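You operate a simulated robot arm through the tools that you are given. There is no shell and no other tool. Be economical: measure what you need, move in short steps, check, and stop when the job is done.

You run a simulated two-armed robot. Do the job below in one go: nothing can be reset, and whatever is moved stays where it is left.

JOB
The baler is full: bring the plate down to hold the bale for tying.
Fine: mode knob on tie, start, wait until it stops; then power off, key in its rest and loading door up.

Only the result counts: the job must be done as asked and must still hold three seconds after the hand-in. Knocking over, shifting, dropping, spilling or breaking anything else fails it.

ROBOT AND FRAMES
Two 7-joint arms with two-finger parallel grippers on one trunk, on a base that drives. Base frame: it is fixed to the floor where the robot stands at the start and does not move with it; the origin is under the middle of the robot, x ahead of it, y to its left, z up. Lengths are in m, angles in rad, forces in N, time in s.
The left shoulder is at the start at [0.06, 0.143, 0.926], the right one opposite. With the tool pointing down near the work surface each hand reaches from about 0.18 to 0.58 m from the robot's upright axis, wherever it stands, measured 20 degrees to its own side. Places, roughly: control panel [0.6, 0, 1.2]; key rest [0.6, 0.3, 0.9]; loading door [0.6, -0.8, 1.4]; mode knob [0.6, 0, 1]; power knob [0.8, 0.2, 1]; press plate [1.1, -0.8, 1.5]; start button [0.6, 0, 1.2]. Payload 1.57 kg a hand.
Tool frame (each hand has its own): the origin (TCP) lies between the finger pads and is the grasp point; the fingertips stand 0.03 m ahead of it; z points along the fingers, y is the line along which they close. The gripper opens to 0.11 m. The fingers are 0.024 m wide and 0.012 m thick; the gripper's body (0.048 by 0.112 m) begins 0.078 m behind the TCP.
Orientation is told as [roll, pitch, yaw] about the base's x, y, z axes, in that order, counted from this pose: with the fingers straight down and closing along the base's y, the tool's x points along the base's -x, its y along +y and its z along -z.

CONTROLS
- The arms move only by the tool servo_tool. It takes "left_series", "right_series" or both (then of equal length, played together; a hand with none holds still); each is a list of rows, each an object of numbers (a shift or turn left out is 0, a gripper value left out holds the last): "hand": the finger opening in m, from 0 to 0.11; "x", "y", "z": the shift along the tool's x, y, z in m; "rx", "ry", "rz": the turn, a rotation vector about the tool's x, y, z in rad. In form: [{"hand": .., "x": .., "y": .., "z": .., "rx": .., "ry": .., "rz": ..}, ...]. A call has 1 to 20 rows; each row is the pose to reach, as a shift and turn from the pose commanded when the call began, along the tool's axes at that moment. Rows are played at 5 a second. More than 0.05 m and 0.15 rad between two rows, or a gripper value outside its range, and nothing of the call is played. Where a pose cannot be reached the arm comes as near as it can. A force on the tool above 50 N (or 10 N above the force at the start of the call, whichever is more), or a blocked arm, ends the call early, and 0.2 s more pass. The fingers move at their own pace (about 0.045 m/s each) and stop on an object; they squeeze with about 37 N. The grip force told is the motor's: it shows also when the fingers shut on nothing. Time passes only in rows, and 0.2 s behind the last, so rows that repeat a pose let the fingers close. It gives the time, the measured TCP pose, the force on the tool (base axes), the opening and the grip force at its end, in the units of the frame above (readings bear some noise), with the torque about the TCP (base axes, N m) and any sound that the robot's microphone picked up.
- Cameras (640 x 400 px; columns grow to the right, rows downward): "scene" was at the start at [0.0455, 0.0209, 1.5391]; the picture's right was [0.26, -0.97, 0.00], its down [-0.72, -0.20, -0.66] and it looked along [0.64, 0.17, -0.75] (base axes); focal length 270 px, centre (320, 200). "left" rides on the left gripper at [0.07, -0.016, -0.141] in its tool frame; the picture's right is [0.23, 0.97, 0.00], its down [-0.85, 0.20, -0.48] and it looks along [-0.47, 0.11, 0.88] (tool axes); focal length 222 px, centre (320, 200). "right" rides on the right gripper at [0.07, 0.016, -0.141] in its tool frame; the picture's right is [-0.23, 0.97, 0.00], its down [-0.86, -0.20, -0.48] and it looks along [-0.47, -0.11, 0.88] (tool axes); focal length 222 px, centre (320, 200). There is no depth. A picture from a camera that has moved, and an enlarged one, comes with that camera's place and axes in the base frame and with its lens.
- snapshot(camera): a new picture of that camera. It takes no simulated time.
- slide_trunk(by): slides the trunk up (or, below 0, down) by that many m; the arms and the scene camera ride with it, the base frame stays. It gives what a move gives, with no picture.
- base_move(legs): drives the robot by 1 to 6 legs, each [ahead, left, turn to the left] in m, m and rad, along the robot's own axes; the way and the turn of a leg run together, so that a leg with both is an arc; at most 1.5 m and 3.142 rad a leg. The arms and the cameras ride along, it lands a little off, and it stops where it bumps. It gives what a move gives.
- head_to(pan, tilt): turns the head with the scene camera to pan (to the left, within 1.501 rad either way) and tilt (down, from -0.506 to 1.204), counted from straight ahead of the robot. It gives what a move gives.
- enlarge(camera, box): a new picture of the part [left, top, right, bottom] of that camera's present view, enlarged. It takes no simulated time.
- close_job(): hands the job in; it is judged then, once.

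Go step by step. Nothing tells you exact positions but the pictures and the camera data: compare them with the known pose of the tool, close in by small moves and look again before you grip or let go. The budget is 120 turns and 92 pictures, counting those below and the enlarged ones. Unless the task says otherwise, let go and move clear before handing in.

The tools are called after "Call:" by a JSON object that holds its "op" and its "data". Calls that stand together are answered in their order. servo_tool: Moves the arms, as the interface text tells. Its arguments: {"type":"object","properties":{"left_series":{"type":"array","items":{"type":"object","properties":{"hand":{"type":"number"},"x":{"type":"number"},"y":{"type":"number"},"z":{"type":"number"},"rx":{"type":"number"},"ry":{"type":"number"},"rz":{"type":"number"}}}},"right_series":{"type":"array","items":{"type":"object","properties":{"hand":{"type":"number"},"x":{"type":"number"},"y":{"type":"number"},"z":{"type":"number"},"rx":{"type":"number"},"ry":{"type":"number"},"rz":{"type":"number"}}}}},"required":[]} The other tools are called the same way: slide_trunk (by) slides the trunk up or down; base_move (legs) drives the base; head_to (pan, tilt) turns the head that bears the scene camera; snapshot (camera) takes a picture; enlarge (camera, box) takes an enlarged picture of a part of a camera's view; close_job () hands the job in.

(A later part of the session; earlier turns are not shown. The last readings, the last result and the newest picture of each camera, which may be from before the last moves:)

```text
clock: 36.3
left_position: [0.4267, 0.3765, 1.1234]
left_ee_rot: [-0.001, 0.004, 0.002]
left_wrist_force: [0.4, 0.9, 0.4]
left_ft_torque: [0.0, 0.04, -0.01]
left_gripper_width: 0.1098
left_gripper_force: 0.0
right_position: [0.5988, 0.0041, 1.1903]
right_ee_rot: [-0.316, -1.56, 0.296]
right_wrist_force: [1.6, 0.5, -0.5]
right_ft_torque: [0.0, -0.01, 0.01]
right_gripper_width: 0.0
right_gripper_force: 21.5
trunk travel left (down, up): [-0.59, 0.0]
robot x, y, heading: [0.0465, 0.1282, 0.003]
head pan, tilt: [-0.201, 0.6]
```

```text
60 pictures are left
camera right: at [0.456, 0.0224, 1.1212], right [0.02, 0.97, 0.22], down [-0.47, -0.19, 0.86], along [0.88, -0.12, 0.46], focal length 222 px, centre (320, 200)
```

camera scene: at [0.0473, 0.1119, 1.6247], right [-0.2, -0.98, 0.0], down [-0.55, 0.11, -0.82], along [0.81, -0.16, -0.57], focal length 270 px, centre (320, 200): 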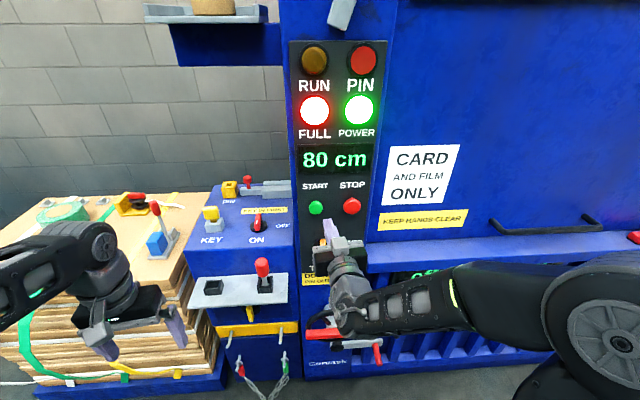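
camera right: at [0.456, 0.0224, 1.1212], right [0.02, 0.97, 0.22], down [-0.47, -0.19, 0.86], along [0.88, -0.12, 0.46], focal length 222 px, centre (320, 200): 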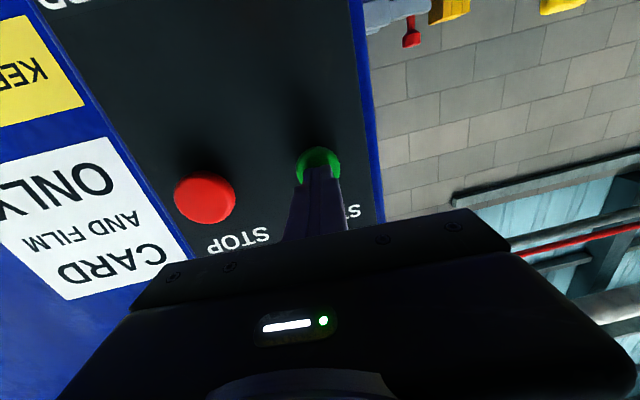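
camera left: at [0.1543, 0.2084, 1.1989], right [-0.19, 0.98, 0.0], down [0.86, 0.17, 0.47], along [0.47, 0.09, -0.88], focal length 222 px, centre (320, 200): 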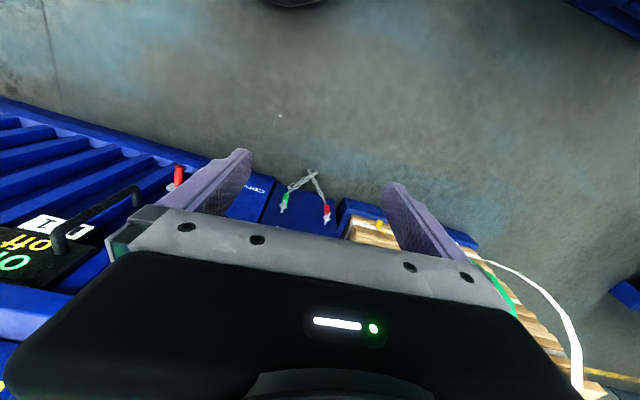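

Fingertips are right in front of START. I press forward with the arm in small steps and then pull back.

Call:
{"op": "servo_tool", "data": {"right_series": [{"z": 0.006}, {"z": 0.012}, {"z": 0.018}, {"z": 0.023}, {"z": 0.023}]}}

Call:
{"op": "snapshot", "data": {"camera": "scene"}}

```text
clock: 37.5
left_position: [0.4184, 0.3755, 1.1252]
left_ee_rot: [0.001, -0.002, 0.001]
left_wrist_force: [0.1, 0.3, -0.1]
left_ft_torque: [0.03, 0.0, 0.01]
left_gripper_width: 0.11
left_gripper_force: 0.0
right_position: [0.6093, 0.0026, 1.1911]
right_ee_rot: [-0.33, -1.558, 0.31]
right_wrist_force: [-39.0, -3.3, 7.4]
right_ft_torque: [0.02, -0.06, -0.34]
right_gripper_width: 0.0
right_gripper_force: 21.2
trunk travel left (down, up): [-0.59, 0.0]
robot x, y, heading: [0.0444, 0.1288, 0.002]
head pan, tilt: [-0.201, 0.6]
stopped in row 5 (right hand): the force on the tool passed its limit (the readings are from after the stop); the commanded pose is now the measured one
```

```text
59 pictures are left
camera scene: at [0.0922, 0.1109, 1.6253], right [-0.2, -0.98, 0.0], down [-0.55, 0.11, -0.83], along [0.81, -0.17, -0.56], focal length 270 px, centre (320, 200)
```

scene: 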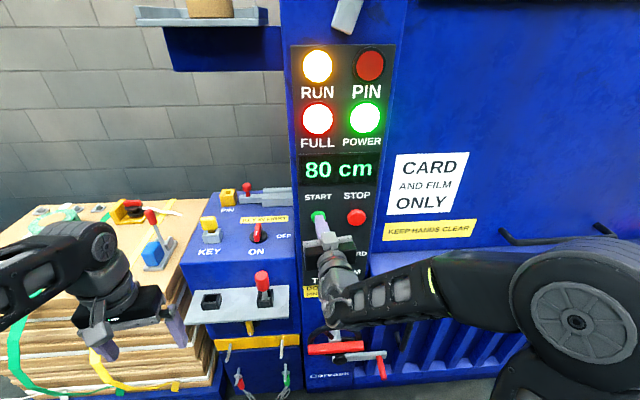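

RUN is lit. I back off and wait for it to stop.

Call:
{"op": "servo_tool", "data": {"right_series": [{"z": -0.03}, {"z": -0.06}, {"z": -0.06}, {"z": -0.06}, {"z": -0.06}, {"z": -0.06}, {"z": -0.06}, {"z": -0.06}, {"z": -0.06}, {"z": -0.06}, {"z": -0.06}, {"z": -0.06}]}}

Call:
{"op": "base_move", "data": {"legs": [[-0.12, 0, 0]]}}

Call:
{"op": "snapshot", "data": {"camera": "scene"}}

```text
clock: 40.1
left_position: [0.4226, 0.3746, 1.1218]
left_ee_rot: [0.0, 0.005, 0.001]
left_wrist_force: [-1.4, 0.4, -0.1]
left_ft_torque: [0.01, 0.0, 0.02]
left_gripper_width: 0.1101
left_gripper_force: 0.1
right_position: [0.5807, 0.011, 1.1946]
right_ee_rot: [-0.263, -1.552, 0.242]
right_wrist_force: [-0.1, 0.7, -0.8]
right_ft_torque: [0.01, -0.01, 0.05]
right_gripper_width: 0.0001
right_gripper_force: 21.0
right hand out of reach, approached as far as the arm can: row 2, 3, 4, 5, 6, 7, 8, 9, 10, 11, 12
trunk travel left (down, up): [-0.59, 0.0]
robot x, y, heading: [0.0465, 0.1279, -0.004]
head pan, tilt: [-0.201, 0.6]
```

```text
clock: 41.3
left_position: [0.3055, 0.3753, 1.1237]
left_ee_rot: [0.0, 0.005, -0.002]
left_wrist_force: [-0.2, -0.1, -0.1]
left_ft_torque: [-0.01, -0.06, -0.01]
left_gripper_width: 0.11
left_gripper_force: 0.0
right_position: [0.4601, 0.0112, 1.1946]
right_ee_rot: [-0.282, -1.556, 0.26]
right_wrist_force: [-0.6, 0.5, -0.5]
right_ft_torque: [0.01, -0.02, 0.0]
right_gripper_width: 0.0
right_gripper_force: 21.2
trunk travel left (down, up): [-0.59, 0.0]
robot x, y, heading: [-0.078, 0.1283, -0.006]
head pan, tilt: [-0.201, 0.6]
```

```text
58 pictures are left
camera scene: at [-0.0203, 0.1115, 1.6248], right [-0.2, -0.98, 0.0], down [-0.55, 0.11, -0.83], along [0.81, -0.17, -0.56], focal length 270 px, centre (320, 200)
```

scene: 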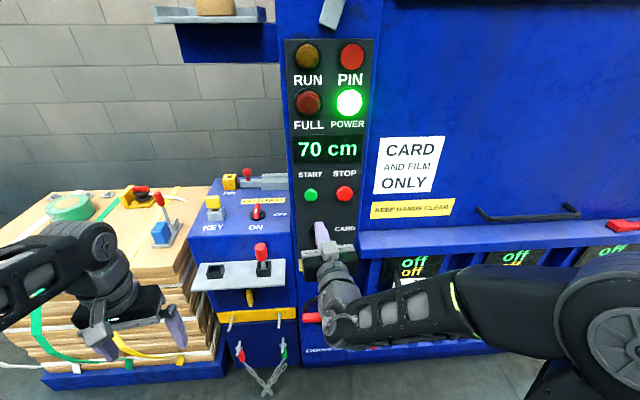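

RUN has gone off and the display says 70 cm. I move the right hand aside to confirm the knob and that nothing changes.

Call:
{"op": "servo_tool", "data": {"right_series": [{"y": -0.04}, {"y": -0.08}, {"y": -0.12}, {"y": -0.15}, {"y": -0.15}]}}

Call:
{"op": "enlarge", "data": {"camera": "scene", "box": [180, 30, 400, 290]}}

```text
clock: 42.5
left_position: [0.3054, 0.3749, 1.1221]
left_ee_rot: [0.001, 0.004, -0.001]
left_wrist_force: [-0.5, 0.0, 0.6]
left_ft_torque: [0.0, -0.01, 0.03]
left_gripper_width: 0.1098
left_gripper_force: 0.1
right_position: [0.473, -0.0452, 1.1985]
right_ee_rot: [-0.228, -1.549, 0.2]
right_wrist_force: [0.6, 0.9, 0.2]
right_ft_torque: [-0.01, -0.02, 0.0]
right_gripper_width: 0.0
right_gripper_force: 21.4
right hand out of reach, approached as far as the arm can: row 1, 2, 3, 4, 5
trunk travel left (down, up): [-0.59, 0.0]
robot x, y, heading: [-0.0719, 0.1295, -0.005]
head pan, tilt: [-0.201, 0.6]
```

```text
1.54 times, centred on (290, 160) of scene
camera zoom: at [-0.0183, 0.1114, 1.6247], right [-0.2, -0.98, 0.0], down [-0.55, 0.11, -0.83], along [0.81, -0.17, -0.56], focal length 416 px, centre (366, 262)
```

zoom: 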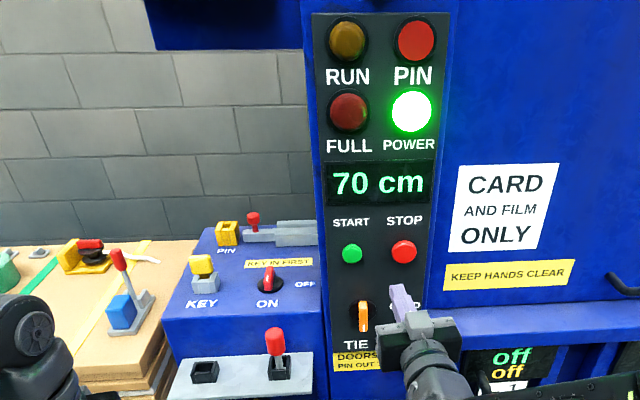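

The knob is on TIE and the machine has stopped at 70 cm. Power knob comes out at about [0.79, 0.176, 1.04] (OFF to the right), key head at about [0.80, 0.32, 1.09]. I tuck the right arm back, tool down, before driving closer.

Call:
{"op": "servo_tool", "data": {"right_series": [{"ry": 0.14, "z": -0.01}, {"ry": 0.28, "z": -0.03, "y": -0.01}, {"ry": 0.42, "z": -0.05, "y": -0.02}, {"ry": 0.56, "z": -0.07, "y": -0.03}, {"ry": 0.7, "z": -0.09, "y": -0.04}, {"ry": 0.84, "z": -0.11, "y": -0.05}, {"ry": 0.98, "z": -0.13, "y": -0.06}, {"ry": 1.12, "z": -0.15, "y": -0.07}, {"ry": 1.26, "z": -0.17, "y": -0.08}, {"ry": 1.4, "z": -0.19, "y": -0.08}, {"ry": 1.53, "z": -0.2, "y": -0.08}, {"ry": 1.53, "z": -0.2, "y": -0.08}]}}

Call:
{"op": "head_to", "data": {"pan": 0.15, "tilt": 0.85}}

Call:
{"op": "snapshot", "data": {"camera": "scene"}}

```text
clock: 45.1
left_position: [0.3025, 0.3807, 1.1229]
left_ee_rot: [-0.005, 0.001, 0.001]
left_wrist_force: [-1.4, 1.8, -0.5]
left_ft_torque: [-0.15, -0.15, -0.01]
left_gripper_width: 0.1102
left_gripper_force: 0.1
right_position: [0.2701, -0.1063, 1.2011]
right_ee_rot: [-0.01, -0.041, 0.016]
right_wrist_force: [0.1, -8.1, -2.6]
right_ft_torque: [0.81, 0.03, 0.0]
right_gripper_width: 0.0001
right_gripper_force: 20.7
right hand out of reach, approached as far as the arm can: row 11, 12
trunk travel left (down, up): [-0.59, 0.0]
robot x, y, heading: [-0.0787, 0.1245, -0.003]
head pan, tilt: [-0.201, 0.6]
```

```text
clock: 46.0
left_position: [0.305, 0.3749, 1.1228]
left_ee_rot: [0.0, 0.004, 0.001]
left_wrist_force: [-0.6, 0.6, 0.3]
left_ft_torque: [-0.01, -0.02, -0.02]
left_gripper_width: 0.1102
left_gripper_force: 0.0
right_position: [0.2742, -0.1079, 1.2004]
right_ee_rot: [-0.005, -0.041, 0.026]
right_wrist_force: [0.1, -0.3, -0.5]
right_ft_torque: [-0.01, 0.0, 0.0]
right_gripper_width: 0.0001
right_gripper_force: 21.4
trunk travel left (down, up): [-0.59, 0.0]
robot x, y, heading: [-0.0756, 0.1313, -0.002]
head pan, tilt: [0.15, 0.85]
```

```text
56 pictures are left
camera scene: at [-0.0282, 0.1417, 1.6039], right [0.15, -0.99, 0.0], down [-0.74, -0.11, -0.66], along [0.65, 0.1, -0.75], focal length 270 px, centre (320, 200)
```

scene: 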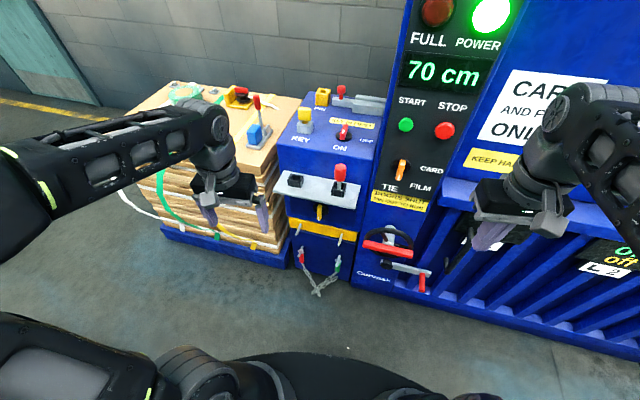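

I retract the right hand further, then drive so the left hand comes near the power knob, staying above the pin.

Call:
{"op": "servo_tool", "data": {"right_series": [{"x": 0.04}, {"x": 0.08}, {"x": 0.1}]}}

Call:
{"op": "base_move", "data": {"legs": [[0.0, -0.2, 0], [0.2, 0, 0]]}}

Call:
{"op": "snapshot", "data": {"camera": "left"}}

Call:
{"op": "snapshot", "data": {"camera": "scene"}}

```text
clock: 46.8
left_position: [0.3045, 0.3741, 1.1233]
left_ee_rot: [0.0, 0.004, -0.001]
left_wrist_force: [1.1, -0.6, 0.1]
left_ft_torque: [0.0, -0.03, -0.05]
left_gripper_width: 0.1099
left_gripper_force: 0.1
right_position: [0.2008, -0.1122, 1.1734]
right_ee_rot: [-0.005, -0.022, -0.021]
right_wrist_force: [-0.4, -0.5, 0.3]
right_ft_torque: [0.0, -0.01, 0.02]
right_gripper_width: 0.0
right_gripper_force: 21.4
right hand out of reach, approached as far as the arm can: row 1, 2, 3
trunk travel left (down, up): [-0.59, 0.0]
robot x, y, heading: [-0.0731, 0.1262, -0.006]
head pan, tilt: [0.15, 0.85]
```

```text
clock: 49.6
left_position: [0.5088, 0.1729, 1.1224]
left_ee_rot: [0.001, 0.005, -0.004]
left_wrist_force: [0.3, -0.1, -0.4]
left_ft_torque: [0.01, 0.04, 0.01]
left_gripper_width: 0.1103
left_gripper_force: 0.0
right_position: [0.4053, -0.3138, 1.1741]
right_ee_rot: [-0.006, -0.023, -0.022]
right_wrist_force: [0.0, 0.4, -0.4]
right_ft_torque: [0.01, 0.02, -0.02]
right_gripper_width: 0.0001
right_gripper_force: 21.1
trunk travel left (down, up): [-0.59, 0.0]
robot x, y, heading: [0.1285, -0.0745, -0.004]
head pan, tilt: [0.15, 0.85]
```

```text
55 pictures are left
camera left: at [0.4414, 0.1557, 1.2641], right [-0.22, 0.97, 0.0], down [0.86, 0.2, 0.47], along [0.46, 0.11, -0.88], focal length 222 px, centre (320, 200)
```

left: 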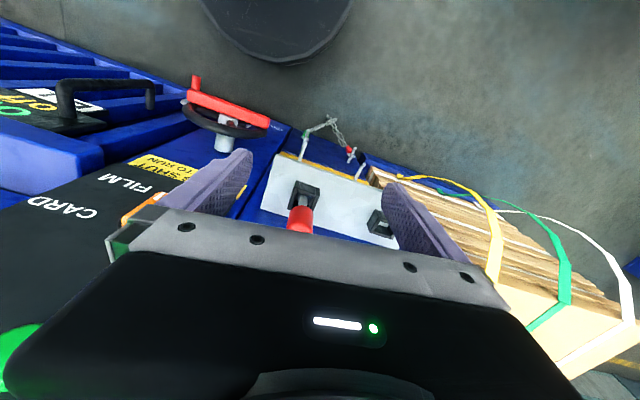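

```text
54 pictures are left
camera scene: at [0.1769, -0.0605, 1.6037], right [0.15, -0.99, 0.0], down [-0.74, -0.11, -0.66], along [0.65, 0.1, -0.75], focal length 270 px, centre (320, 200)
```

scene: 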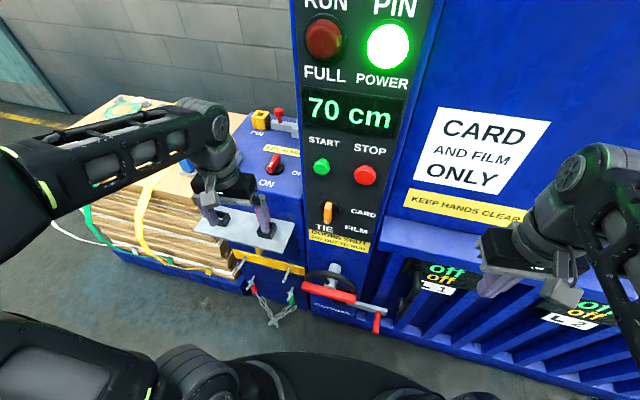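

The power knob is confirmed at [0.788, 0.173]. I drive 0.075 closer and extend the left hand forward above it.

Call:
{"op": "base_move", "data": {"legs": [[0.075, 0, 0.004]]}}

Call:
{"op": "servo_tool", "data": {"left_series": [{"x": -0.04, "hand": 0.07}, {"x": -0.08}, {"x": -0.12}, {"x": -0.16}, {"x": -0.19, "z": 0.01}, {"x": -0.2, "z": 0.02}, {"x": -0.2, "z": 0.02}]}}

Call:
{"op": "snapshot", "data": {"camera": "left"}}

```text
clock: 50.6
left_position: [0.5864, 0.1742, 1.1222]
left_ee_rot: [-0.002, 0.005, 0.003]
left_wrist_force: [0.5, 0.4, -0.6]
left_ft_torque: [-0.02, 0.04, -0.01]
left_gripper_width: 0.1098
left_gripper_force: 0.0
right_position: [0.4831, -0.3124, 1.1725]
right_ee_rot: [-0.006, -0.021, -0.019]
right_wrist_force: [0.3, -0.8, 0.1]
right_ft_torque: [0.01, 0.03, 0.0]
right_gripper_width: 0.0
right_gripper_force: 21.1
trunk travel left (down, up): [-0.59, 0.0]
robot x, y, heading: [0.2064, -0.0754, -0.0]
head pan, tilt: [0.15, 0.85]
```

```text
clock: 52.2
left_position: [0.7843, 0.1733, 1.1006]
left_ee_rot: [0.0, 0.004, 0.002]
left_wrist_force: [0.5, 0.0, 0.3]
left_ft_torque: [-0.03, 0.02, -0.01]
left_gripper_width: 0.0701
left_gripper_force: 0.1
right_position: [0.4807, -0.3122, 1.1724]
right_ee_rot: [-0.006, -0.021, -0.02]
right_wrist_force: [-0.2, 0.3, -0.6]
right_ft_torque: [0.0, 0.01, 0.02]
right_gripper_width: 0.0002
right_gripper_force: 21.3
trunk travel left (down, up): [-0.59, 0.0]
robot x, y, heading: [0.2053, -0.0709, -0.003]
head pan, tilt: [0.15, 0.85]
```

```text
53 pictures are left
camera left: at [0.7159, 0.1558, 1.243], right [-0.23, 0.97, 0.0], down [0.86, 0.2, 0.47], along [0.46, 0.11, -0.88], focal length 222 px, centre (320, 200)
```

left: 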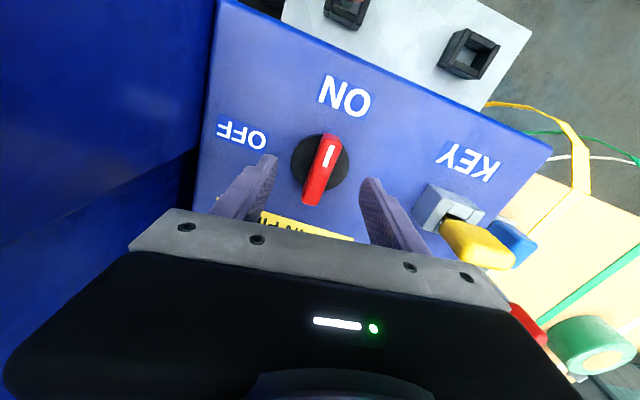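

Knob is well centred between the fingers. I check with the scene camera that the pin is untouched.

Call:
{"op": "snapshot", "data": {"camera": "scene"}}

```text
52 pictures are left
camera scene: at [0.2519, -0.0606, 1.6038], right [0.15, -0.99, 0.0], down [-0.74, -0.11, -0.66], along [0.65, 0.1, -0.75], focal length 270 px, centre (320, 200)
```

scene: 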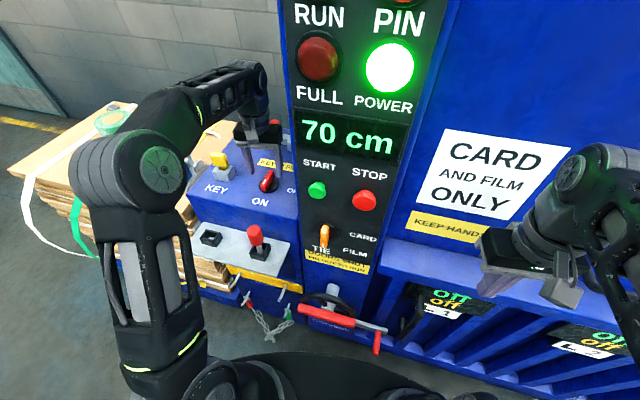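

Pin is fine. I descend onto the power knob and grip it.

Call:
{"op": "servo_tool", "data": {"left_series": [{"z": 0.02}, {"z": 0.04}, {"z": 0.043, "hand": 0.0}, {"z": 0.043}, {"z": 0.043}, {"z": 0.043}]}}

Call:
{"op": "snapshot", "data": {"camera": "left"}}

```text
clock: 53.6
left_position: [0.783, 0.1737, 1.0582]
left_ee_rot: [-0.001, 0.005, 0.002]
left_wrist_force: [0.1, 1.7, -0.2]
left_ft_torque: [-0.03, 0.16, 0.02]
left_gripper_width: 0.0179
left_gripper_force: 21.6
right_position: [0.4811, -0.3129, 1.1729]
right_ee_rot: [-0.004, -0.023, -0.02]
right_wrist_force: [0.0, -0.4, -0.1]
right_ft_torque: [-0.05, -0.02, 0.01]
right_gripper_width: 0.0002
right_gripper_force: 21.4
trunk travel left (down, up): [-0.59, 0.0]
robot x, y, heading: [0.2071, -0.0696, 0.001]
head pan, tilt: [0.15, 0.85]
```

```text
51 pictures are left
camera left: at [0.7154, 0.1571, 1.201], right [-0.23, 0.97, 0.0], down [0.86, 0.2, 0.47], along [0.46, 0.11, -0.88], focal length 222 px, centre (320, 200)
```

left: 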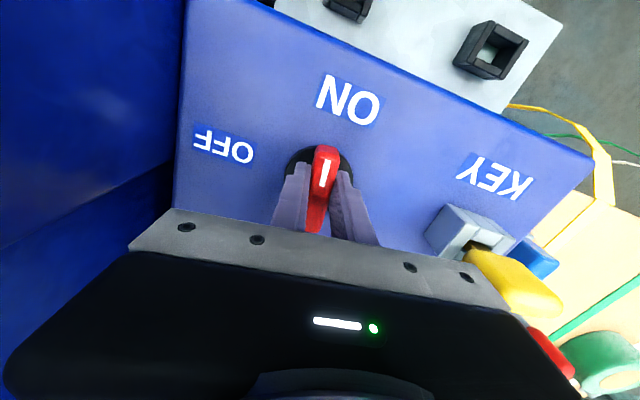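

Gripped. I turn it 90° toward OFF.

Call:
{"op": "servo_tool", "data": {"left_series": [{"rz": -0.13}, {"rz": -0.26}, {"rz": -0.39}, {"rz": -0.52}, {"rz": -0.65}, {"rz": -0.78}, {"rz": -0.91}, {"rz": -1.04}, {"rz": -1.17}, {"rz": -1.3}, {"rz": -1.43}, {"rz": -1.56}, {"rz": -1.58}]}}

Call:
{"op": "snapshot", "data": {"camera": "left"}}

Call:
{"op": "snapshot", "data": {"camera": "scene"}}

```text
clock: 56.4
left_position: [0.7888, 0.169, 1.0594]
left_ee_rot: [-0.003, -0.001, 1.576]
left_wrist_force: [26.3, -19.0, 8.5]
left_ft_torque: [-0.11, -0.24, -1.19]
left_gripper_width: 0.0207
left_gripper_force: 34.5
right_position: [0.4835, -0.3164, 1.1723]
right_ee_rot: [-0.004, -0.021, -0.019]
right_wrist_force: [0.4, -0.5, -1.2]
right_ft_torque: [-0.01, 0.03, -0.01]
right_gripper_width: 0.0
right_gripper_force: 21.5
trunk travel left (down, up): [-0.59, 0.0]
robot x, y, heading: [0.2062, -0.0702, 0.001]
head pan, tilt: [0.15, 0.85]
```

```text
50 pictures are left
camera left: at [0.806, 0.0994, 1.2005], right [-0.97, -0.23, 0.0], down [-0.21, 0.85, 0.48], along [-0.11, 0.47, -0.88], focal length 222 px, centre (320, 200)
```

left: 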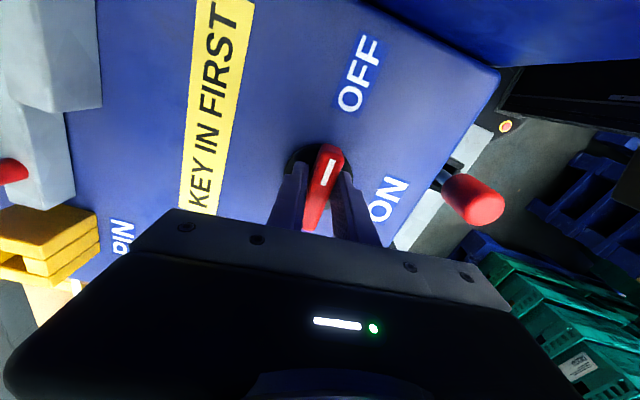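

```text
49 pictures are left
camera scene: at [0.2554, -0.0639, 1.6038], right [0.15, -0.99, 0.0], down [-0.74, -0.11, -0.66], along [0.65, 0.1, -0.75], focal length 270 px, centre (320, 200)
```

scene: 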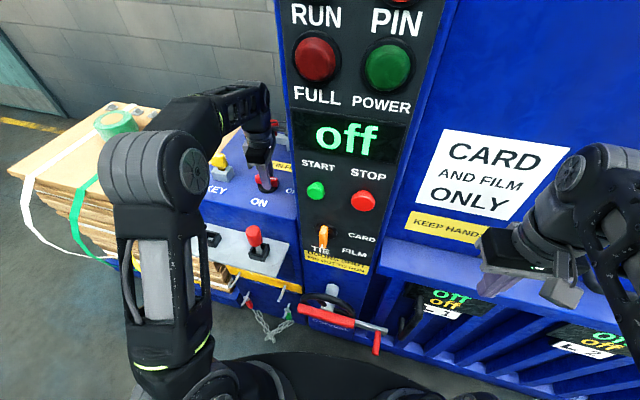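

Power is off. I release, rise, turn the hand back and shift left over the key.

Call:
{"op": "servo_tool", "data": {"left_series": [{"hand": 0.07}, {"hand": 0.07}, {"hand": 0.07}, {"z": -0.03}, {"z": -0.06}, {"z": -0.09}]}}

Call:
{"op": "servo_tool", "data": {"left_series": [{"rz": 0.14, "y": 0.01}, {"rz": 0.28, "y": 0.02}, {"rz": 0.42, "y": 0.03}, {"rz": 0.56, "y": 0.03}, {"rz": 0.7, "y": 0.03}, {"rz": 0.84, "y": 0.03}, {"rz": 0.98, "y": 0.03}, {"rz": 1.12, "y": 0.03}, {"rz": 1.26, "y": 0.03}, {"rz": 1.4, "y": 0.03}, {"rz": 1.54, "y": 0.03}, {"rz": 1.57, "y": 0.03}]}}

Call:
{"op": "snapshot", "data": {"camera": "left"}}

```text
clock: 57.8
left_position: [0.7844, 0.1753, 1.1289]
left_ee_rot: [0.003, 0.0, 1.581]
left_wrist_force: [-0.5, 0.5, 0.2]
left_ft_torque: [-0.02, -0.01, 0.04]
left_gripper_width: 0.0699
left_gripper_force: 0.1
left hand out of reach, approached as far as the arm can: row 6
right_position: [0.4816, -0.3138, 1.1733]
right_ee_rot: [-0.005, -0.022, -0.019]
right_wrist_force: [-1.6, -0.5, -0.2]
right_ft_torque: [-0.03, 0.02, -0.01]
right_gripper_width: 0.0
right_gripper_force: 21.2
trunk travel left (down, up): [-0.59, 0.0]
robot x, y, heading: [0.209, -0.0727, -0.004]
head pan, tilt: [0.15, 0.85]
```

```text
clock: 60.4
left_position: [0.7546, 0.1738, 1.128]
left_ee_rot: [0.0, 0.005, 0.008]
left_wrist_force: [0.3, 0.4, -0.5]
left_ft_torque: [-0.02, -0.01, 0.0]
left_gripper_width: 0.0701
left_gripper_force: 0.1
right_position: [0.4808, -0.3132, 1.1739]
right_ee_rot: [-0.004, -0.022, -0.02]
right_wrist_force: [0.1, 0.2, -0.1]
right_ft_torque: [0.02, -0.01, -0.01]
right_gripper_width: 0.0
right_gripper_force: 21.5
trunk travel left (down, up): [-0.59, 0.0]
robot x, y, heading: [0.2059, -0.0703, -0.001]
head pan, tilt: [0.15, 0.85]
```

```text
48 pictures are left
camera left: at [0.6865, 0.1561, 1.27], right [-0.24, 0.97, 0.0], down [0.86, 0.21, 0.48], along [0.46, 0.11, -0.88], focal length 222 px, centre (320, 200)
```

left: 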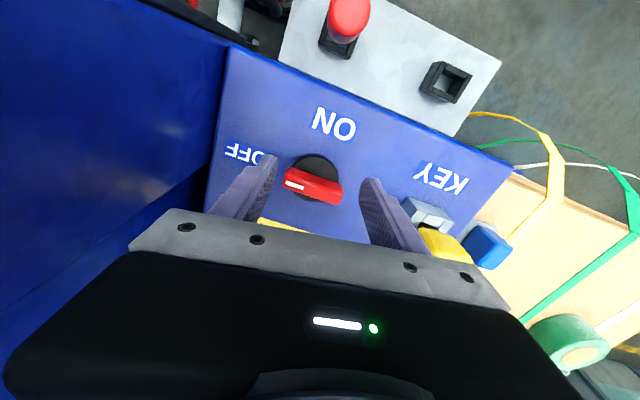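

Knob shows OFF. I pull the hand back from the key's side, then shift the base left to face the key.

Call:
{"op": "servo_tool", "data": {"left_series": [{"x": 0.04, "z": -0.01}, {"x": 0.08, "z": -0.02, "hand": 0.11}, {"x": 0.1, "z": -0.03}]}}

Call:
{"op": "base_move", "data": {"legs": [[0.0, 0.145, 0], [0.04, 0, 0]]}}

Call:
{"op": "snapshot", "data": {"camera": "left"}}

Call:
{"op": "head_to", "data": {"pan": 0.3, "tilt": 0.75}}

Call:
{"op": "snapshot", "data": {"camera": "scene"}}

```text
clock: 61.2
left_position: [0.6528, 0.173, 1.1609]
left_ee_rot: [0.002, 0.004, 0.009]
left_wrist_force: [0.2, 0.7, -0.1]
left_ft_torque: [0.0, -0.02, -0.01]
left_gripper_width: 0.1099
left_gripper_force: 0.0
right_position: [0.4797, -0.3127, 1.1733]
right_ee_rot: [-0.005, -0.026, -0.021]
right_wrist_force: [-0.9, 0.1, -0.6]
right_ft_torque: [0.01, -0.02, 0.01]
right_gripper_width: 0.0
right_gripper_force: 21.6
trunk travel left (down, up): [-0.59, 0.0]
robot x, y, heading: [0.2044, -0.0704, -0.001]
head pan, tilt: [0.15, 0.85]
```

```text
clock: 63.0
left_position: [0.6958, 0.3207, 1.1596]
left_ee_rot: [0.001, 0.007, 0.011]
left_wrist_force: [0.0, -0.1, 0.9]
left_ft_torque: [-0.02, 0.04, 0.01]
left_gripper_width: 0.1099
left_gripper_force: 0.1
right_position: [0.5209, -0.1669, 1.173]
right_ee_rot: [-0.006, -0.02, -0.017]
right_wrist_force: [1.3, -0.4, 0.1]
right_ft_torque: [0.0, 0.09, -0.04]
right_gripper_width: 0.0001
right_gripper_force: 21.3
trunk travel left (down, up): [-0.59, 0.0]
robot x, y, heading: [0.2428, 0.0698, 0.002]
head pan, tilt: [0.15, 0.85]
```

```text
47 pictures are left
camera left: at [0.6276, 0.3022, 1.3012], right [-0.24, 0.97, 0.0], down [0.86, 0.21, 0.47], along [0.46, 0.11, -0.88], focal length 222 px, centre (320, 200)
```

left: 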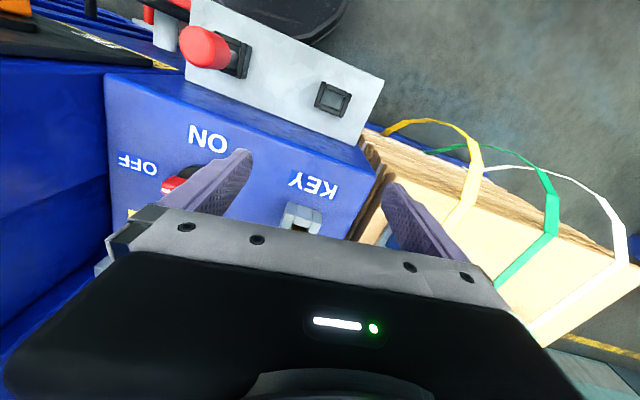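

```text
clock: 63.7
left_position: [0.6931, 0.3186, 1.1605]
left_ee_rot: [0.001, 0.003, 0.01]
left_wrist_force: [-0.2, 0.3, 0.3]
left_ft_torque: [0.0, 0.0, 0.0]
left_gripper_width: 0.11
left_gripper_force: 0.0
right_position: [0.5193, -0.1663, 1.1734]
right_ee_rot: [-0.005, -0.022, -0.019]
right_wrist_force: [-0.7, 0.7, 0.1]
right_ft_torque: [0.01, 0.0, -0.01]
right_gripper_width: 0.0
right_gripper_force: 21.8
trunk travel left (down, up): [-0.59, 0.0]
robot x, y, heading: [0.2457, 0.0744, -0.002]
head pan, tilt: [0.3, 0.75]
```

```text
46 pictures are left
camera scene: at [0.2924, 0.0983, 1.6118], right [0.29, -0.96, 0.0], down [-0.65, -0.2, -0.73], along [0.7, 0.22, -0.68], focal length 270 px, centre (320, 200)
```

scene: 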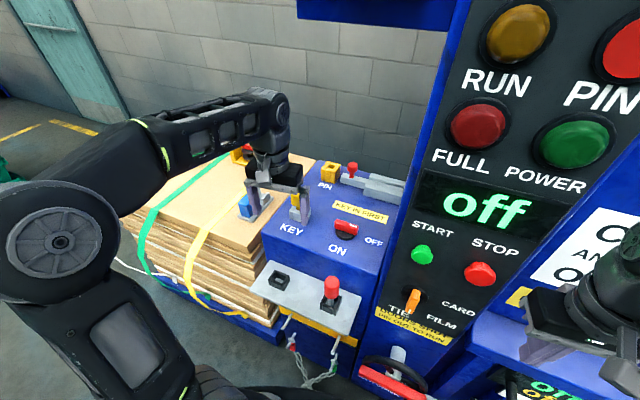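

I zoom in on the key and hand.

Call:
{"op": "enlarge", "data": {"camera": "scene", "box": [220, 140, 400, 260]}}

```text
3.33 times, centred on (310, 200) of scene
camera zoom: at [0.2924, 0.0983, 1.6118], right [0.29, -0.96, 0.0], down [-0.65, -0.2, -0.73], along [0.7, 0.22, -0.68], focal length 901 px, centre (353, 200)
```

zoom: 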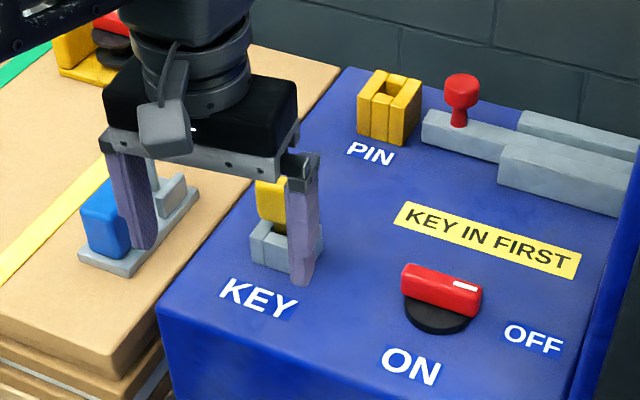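

The key's yellow head stands between the finger lines. I advance over it, descending slightly, with fingers 9 cm open.

Call:
{"op": "servo_tool", "data": {"left_series": [{"x": -0.03, "z": 0.01, "hand": 0.09}, {"x": -0.06, "z": 0.03}, {"x": -0.09, "z": 0.045}, {"x": -0.105, "z": 0.05}, {"x": -0.105, "z": 0.05}]}}

Call:
{"op": "snapshot", "data": {"camera": "left"}}

Call:
{"op": "enlarge", "data": {"camera": "scene", "box": [220, 140, 400, 260]}}

```text
clock: 64.9
left_position: [0.7994, 0.3195, 1.1091]
left_ee_rot: [0.0, 0.002, 0.009]
left_wrist_force: [-1.0, 0.2, -1.1]
left_ft_torque: [-0.01, -0.03, -0.01]
left_gripper_width: 0.0901
left_gripper_force: 0.0
right_position: [0.5198, -0.1659, 1.1734]
right_ee_rot: [-0.005, -0.024, -0.019]
right_wrist_force: [0.1, 0.1, 0.4]
right_ft_torque: [0.02, 0.01, 0.02]
right_gripper_width: 0.0
right_gripper_force: 21.2
trunk travel left (down, up): [-0.59, 0.0]
robot x, y, heading: [0.2471, 0.0701, -0.004]
head pan, tilt: [0.3, 0.75]
```

```text
44 pictures are left
camera left: at [0.7304, 0.3017, 1.251], right [-0.24, 0.97, 0.0], down [0.85, 0.21, 0.47], along [0.46, 0.11, -0.88], focal length 222 px, centre (320, 200)
```

left: 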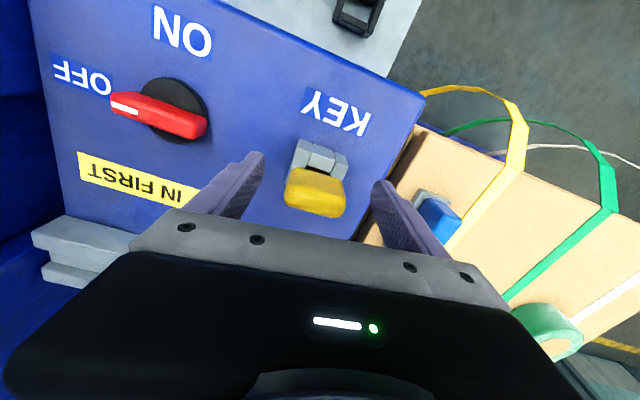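

```text
3.33 times, centred on (310, 200) of scene
camera zoom: at [0.2929, 0.0985, 1.6118], right [0.3, -0.96, 0.0], down [-0.65, -0.2, -0.73], along [0.7, 0.22, -0.68], focal length 901 px, centre (353, 200)
```

zoom: 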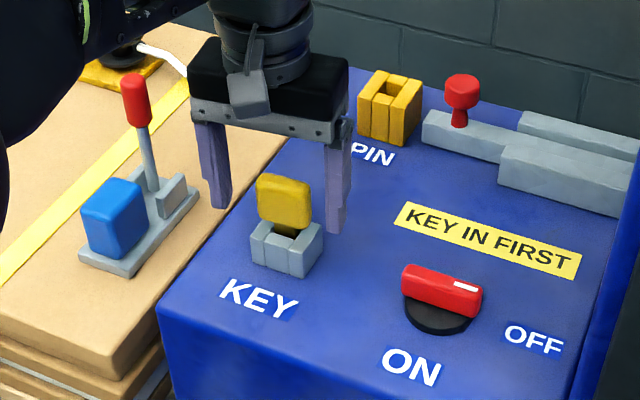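

The key's bow is a plate facing me, about 4.5 cm wide in y, centred at [0.804, 0.316]. I descend to it and close.

Call:
{"op": "servo_tool", "data": {"left_series": [{"x": -0.004, "y": -0.003, "z": 0.012}, {"x": -0.004, "y": -0.004, "z": 0.024}, {"x": -0.004, "y": -0.004, "z": 0.024, "hand": 0.0}, {"x": -0.004, "y": -0.004, "z": 0.024}, {"x": -0.004, "y": -0.004, "z": 0.024}, {"x": -0.004, "y": -0.004, "z": 0.024}]}}

Call:
{"op": "enlarge", "data": {"camera": "scene", "box": [220, 140, 400, 260]}}

Call:
{"op": "snapshot", "data": {"camera": "left"}}

```text
clock: 66.3
left_position: [0.8026, 0.3174, 1.0861]
left_ee_rot: [0.003, 0.006, 0.009]
left_wrist_force: [0.1, -0.2, 1.1]
left_ft_torque: [0.03, -0.02, 0.0]
left_gripper_width: 0.0481
left_gripper_force: 26.8
right_position: [0.5207, -0.1664, 1.1738]
right_ee_rot: [-0.005, -0.023, -0.019]
right_wrist_force: [-0.5, 0.1, 0.1]
right_ft_torque: [0.0, -0.03, 0.0]
right_gripper_width: 0.0
right_gripper_force: 21.1
trunk travel left (down, up): [-0.59, 0.0]
robot x, y, heading: [0.2448, 0.0742, 0.002]
head pan, tilt: [0.3, 0.75]
```

```text
3.33 times, centred on (310, 200) of scene
camera zoom: at [0.2931, 0.0985, 1.6118], right [0.3, -0.96, 0.0], down [-0.65, -0.2, -0.73], along [0.7, 0.22, -0.68], focal length 901 px, centre (353, 200)
```

zoom: 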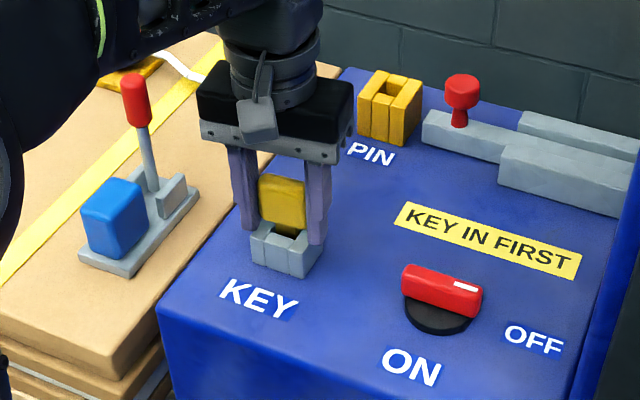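

```text
41 pictures are left
camera left: at [0.7341, 0.2989, 1.2279], right [-0.24, 0.97, 0.0], down [0.86, 0.21, 0.47], along [0.46, 0.11, -0.88], focal length 222 px, centre (320, 200)
```

left: 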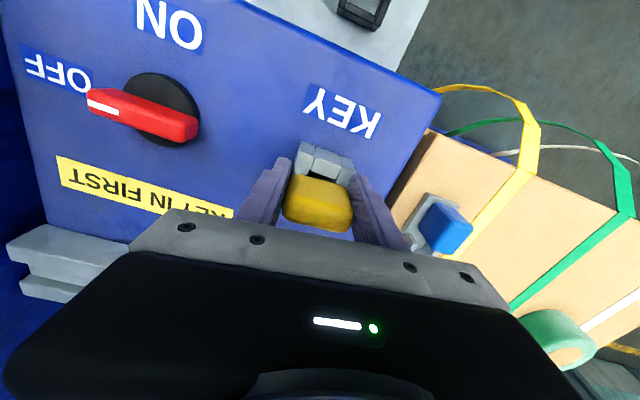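

Gripped. Lift straight up.

Call:
{"op": "servo_tool", "data": {"left_series": [{"z": -0.01}, {"z": -0.025}, {"z": -0.04}, {"z": -0.055}, {"z": -0.065}]}}

Call:
{"op": "enlarge", "data": {"camera": "scene", "box": [220, 140, 400, 260]}}

```text
clock: 67.5
left_position: [0.8025, 0.3192, 1.1402]
left_ee_rot: [0.0, 0.005, 0.011]
left_wrist_force: [0.5, 0.6, -0.6]
left_ft_torque: [-0.04, 0.0, 0.0]
left_gripper_width: 0.0479
left_gripper_force: 37.1
left hand out of reach, approached as far as the arm can: row 5
right_position: [0.522, -0.1652, 1.1733]
right_ee_rot: [-0.006, -0.023, -0.018]
right_wrist_force: [-0.2, 0.1, -0.2]
right_ft_torque: [-0.05, -0.02, 0.01]
right_gripper_width: 0.0002
right_gripper_force: 21.1
trunk travel left (down, up): [-0.59, 0.0]
robot x, y, heading: [0.2406, 0.0705, 0.005]
head pan, tilt: [0.3, 0.75]
```

```text
3.33 times, centred on (310, 200) of scene
camera zoom: at [0.2932, 0.1003, 1.6118], right [0.3, -0.96, 0.0], down [-0.65, -0.2, -0.73], along [0.7, 0.22, -0.68], focal length 901 px, centre (353, 200)
```

zoom: 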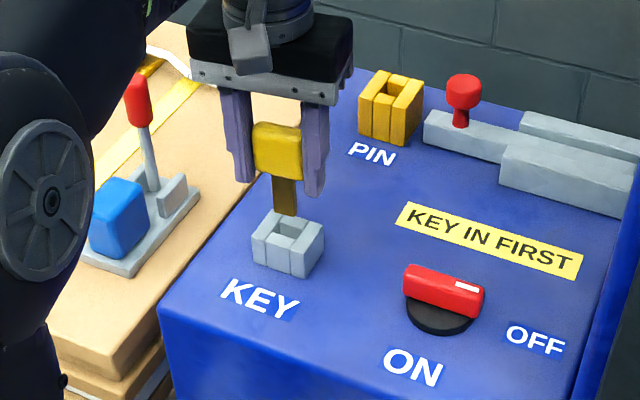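

The key is out of its socket. I pull back over the shelf and look for the rest.

Call:
{"op": "servo_tool", "data": {"left_series": [{"x": 0.03, "z": -0.005}, {"x": 0.06, "z": -0.01}, {"x": 0.09, "z": -0.01}, {"x": 0.12, "z": -0.01}, {"x": 0.14, "z": -0.01}, {"x": 0.14, "z": -0.01}]}}

Call:
{"op": "snapshot", "data": {"camera": "left"}}

Call:
{"op": "enlarge", "data": {"camera": "scene", "box": [200, 160, 400, 310]}}

```text
clock: 68.9
left_position: [0.6645, 0.3146, 1.15]
left_ee_rot: [0.001, 0.006, 0.011]
left_wrist_force: [-0.4, -0.4, -1.5]
left_ft_torque: [-0.02, 0.02, 0.05]
left_gripper_width: 0.0477
left_gripper_force: 37.4
right_position: [0.5213, -0.1675, 1.1742]
right_ee_rot: [-0.006, -0.023, -0.019]
right_wrist_force: [0.3, -0.3, 0.1]
right_ft_torque: [0.01, 0.02, 0.05]
right_gripper_width: 0.0
right_gripper_force: 20.9
trunk travel left (down, up): [-0.59, 0.0]
robot x, y, heading: [0.2421, 0.0705, 0.003]
head pan, tilt: [0.3, 0.75]
```

```text
39 pictures are left
camera left: at [0.5954, 0.2965, 1.2915], right [-0.24, 0.97, 0.0], down [0.86, 0.21, 0.47], along [0.46, 0.11, -0.88], focal length 222 px, centre (320, 200)
```

left: 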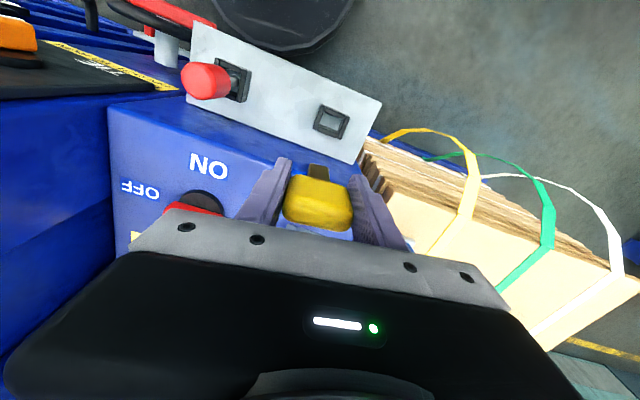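

```text
2.67 times, centred on (300, 235) of scene
camera zoom: at [0.2934, 0.0984, 1.6118], right [0.3, -0.96, 0.0], down [-0.65, -0.2, -0.73], along [0.7, 0.22, -0.68], focal length 721 px, centre (373, 107)
```

zoom: 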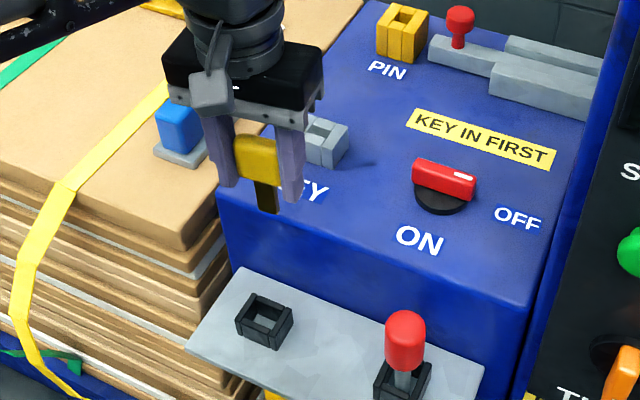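

The rest rim works out at [0.644, 0.326, 0.932]; the key's lower end is about 6.5 cm below the TCP. I align and descend to just above it.

Call:
{"op": "servo_tool", "data": {"left_series": [{"x": 0.012, "y": 0.006}, {"x": 0.0235, "y": 0.0125}, {"x": 0.0235, "y": 0.0125, "z": 0.04}, {"x": 0.0235, "y": 0.0125, "z": 0.08}, {"x": 0.0235, "y": 0.0125, "z": 0.12}, {"x": 0.0235, "y": 0.0125, "z": 0.135}, {"x": 0.0235, "y": 0.0125, "z": 0.135}]}}

Call:
{"op": "snapshot", "data": {"camera": "left"}}

Call:
{"op": "enlarge", "data": {"camera": "scene", "box": [210, 200, 350, 300]}}

```text
clock: 70.5
left_position: [0.6384, 0.3274, 1.0158]
left_ee_rot: [0.001, 0.006, 0.011]
left_wrist_force: [0.1, -0.3, -0.7]
left_ft_torque: [-0.01, 0.02, -0.02]
left_gripper_width: 0.0475
left_gripper_force: 36.8
right_position: [0.5215, -0.1672, 1.173]
right_ee_rot: [-0.005, -0.024, -0.02]
right_wrist_force: [0.1, 0.2, 0.0]
right_ft_torque: [0.01, 0.01, -0.02]
right_gripper_width: 0.0002
right_gripper_force: 21.3
trunk travel left (down, up): [-0.59, 0.0]
robot x, y, heading: [0.2472, 0.0732, 0.001]
head pan, tilt: [0.3, 0.75]
```

```text
37 pictures are left
camera left: at [0.5693, 0.3098, 1.1571], right [-0.24, 0.97, 0.0], down [0.86, 0.21, 0.47], along [0.46, 0.11, -0.88], focal length 222 px, centre (320, 200)
```

left: 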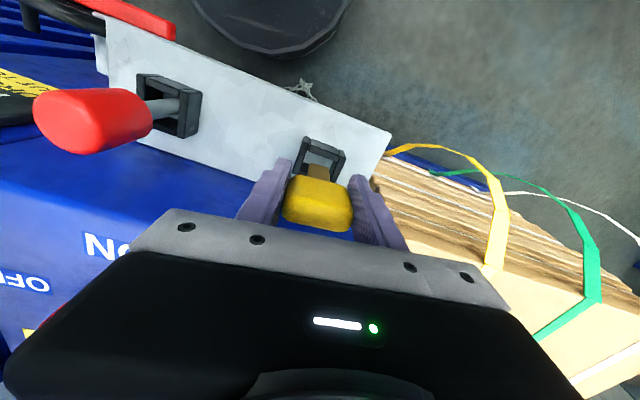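

```text
4.00 times, centred on (280, 250) of scene
camera zoom: at [0.2931, 0.0986, 1.6118], right [0.3, -0.96, 0.0], down [-0.65, -0.2, -0.73], along [0.7, 0.22, -0.68], focal length 1081 px, centre (480, 0)
```

zoom: 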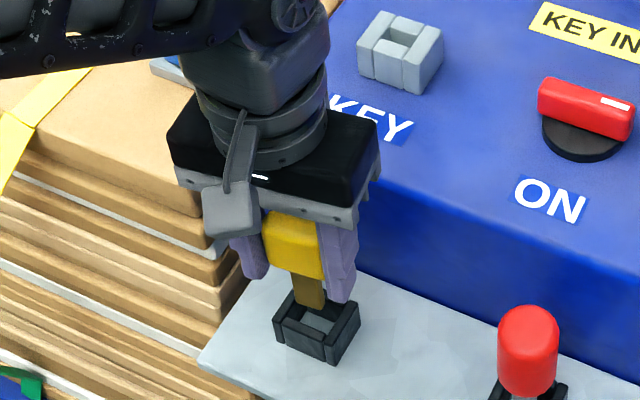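

Shaft and hole line up within a few millimetres. I descend slowly into the rest.

Call:
{"op": "servo_tool", "data": {"left_series": [{"z": 0.008}, {"z": 0.016}, {"z": 0.022}, {"z": 0.028}, {"z": 0.034}]}}

Call:
{"op": "enlarge", "data": {"camera": "scene", "box": [210, 200, 350, 300]}}

Call:
{"op": "enlarge", "data": {"camera": "left", "box": [240, 100, 400, 220]}}

```text
clock: 71.7
left_position: [0.6391, 0.3285, 0.9825]
left_ee_rot: [0.0, 0.006, 0.009]
left_wrist_force: [0.2, -0.4, -0.4]
left_ft_torque: [0.0, -0.03, 0.0]
left_gripper_width: 0.0472
left_gripper_force: 37.2
right_position: [0.5209, -0.1668, 1.1746]
right_ee_rot: [-0.006, -0.021, -0.019]
right_wrist_force: [1.2, -0.4, -0.3]
right_ft_torque: [-0.02, -0.03, -0.03]
right_gripper_width: 0.0002
right_gripper_force: 21.6
trunk travel left (down, up): [-0.59, 0.0]
robot x, y, heading: [0.2475, 0.0751, 0.001]
head pan, tilt: [0.3, 0.75]
```

```text
4.00 times, centred on (280, 250) of scene
camera zoom: at [0.2931, 0.0986, 1.6118], right [0.3, -0.96, 0.0], down [-0.65, -0.2, -0.73], along [0.7, 0.22, -0.68], focal length 1081 px, centre (480, 0)
```

zoom: 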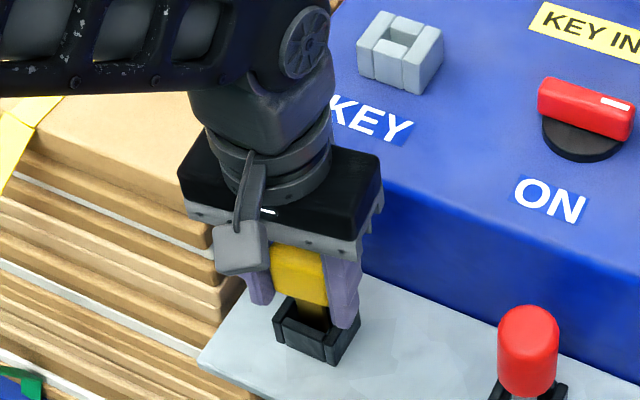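

```text
3.33 times, centred on (320, 160) of left
camera zoom: at [0.57, 0.3105, 1.124], right [-0.24, 0.97, 0.0], down [0.86, 0.21, 0.47], along [0.46, 0.11, -0.88], focal length 740 px, centre (320, 333)
```

zoom: 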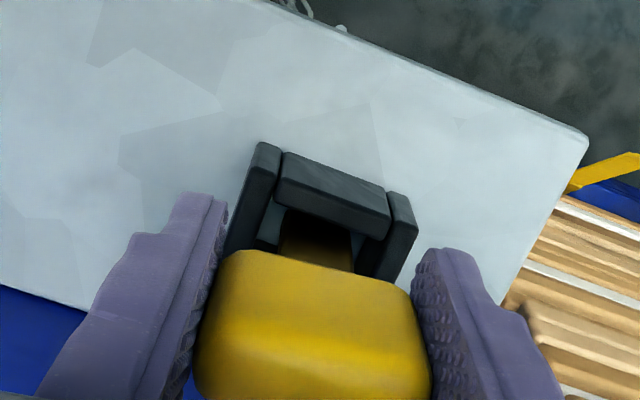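

The shaft is entering freely. I continue until it seats.

Call:
{"op": "servo_tool", "data": {"left_series": [{"z": 0.006}, {"z": 0.011}, {"z": 0.015}, {"z": 0.019}, {"z": 0.022}]}}

Call:
{"op": "enlarge", "data": {"camera": "scene", "box": [210, 200, 350, 300]}}

```text
clock: 72.9
left_position: [0.6384, 0.3273, 0.963]
left_ee_rot: [0.001, -0.001, 0.011]
left_wrist_force: [0.4, 3.8, 31.3]
left_ft_torque: [0.15, -0.16, 0.03]
left_gripper_width: 0.0474
left_gripper_force: 36.7
right_position: [0.5197, -0.1681, 1.1747]
right_ee_rot: [-0.005, -0.025, -0.019]
right_wrist_force: [0.0, 0.0, -0.2]
right_ft_torque: [0.0, 0.0, 0.02]
right_gripper_width: 0.0
right_gripper_force: 21.8
trunk travel left (down, up): [-0.59, 0.0]
robot x, y, heading: [0.2421, 0.075, -0.001]
head pan, tilt: [0.3, 0.75]
```

```text
4.00 times, centred on (280, 250) of scene
camera zoom: at [0.2911, 0.0977, 1.6123], right [0.3, -0.96, 0.0], down [-0.65, -0.2, -0.73], along [0.7, 0.22, -0.68], focal length 1081 px, centre (480, 0)
```

zoom: 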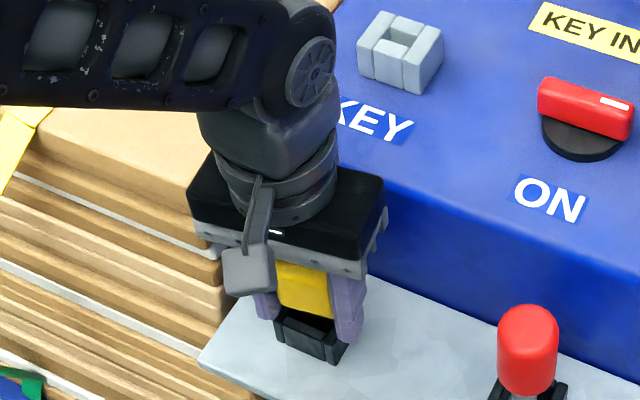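

It is seated. I release and rise straight up.

Call:
{"op": "servo_tool", "data": {"left_series": [{"z": -0.002}, {"z": -0.002, "hand": 0.075}, {"z": -0.002}, {"z": -0.002}, {"z": -0.03}, {"z": -0.07}, {"z": -0.11}, {"z": -0.15}]}}

Call:
{"op": "enlarge", "data": {"camera": "scene", "box": [210, 180, 370, 300]}}

```text
clock: 74.7
left_position: [0.6396, 0.3273, 1.1115]
left_ee_rot: [0.001, 0.006, 0.01]
left_wrist_force: [-0.7, 1.0, -0.5]
left_ft_torque: [0.01, -0.01, 0.01]
left_gripper_width: 0.0749
left_gripper_force: 0.0
right_position: [0.5203, -0.1672, 1.1737]
right_ee_rot: [-0.004, -0.023, -0.019]
right_wrist_force: [-0.3, -0.9, 0.6]
right_ft_torque: [0.0, -0.01, -0.03]
right_gripper_width: 0.0
right_gripper_force: 21.5
trunk travel left (down, up): [-0.59, 0.0]
robot x, y, heading: [0.244, 0.0707, 0.004]
head pan, tilt: [0.3, 0.75]
```

```text
3.33 times, centred on (290, 240) of scene
camera zoom: at [0.2927, 0.0984, 1.6118], right [0.3, -0.96, 0.0], down [-0.65, -0.2, -0.73], along [0.7, 0.22, -0.68], focal length 901 px, centre (420, 67)
```

zoom: 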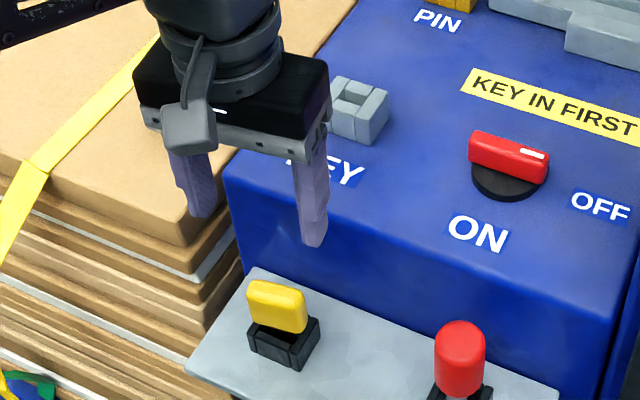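

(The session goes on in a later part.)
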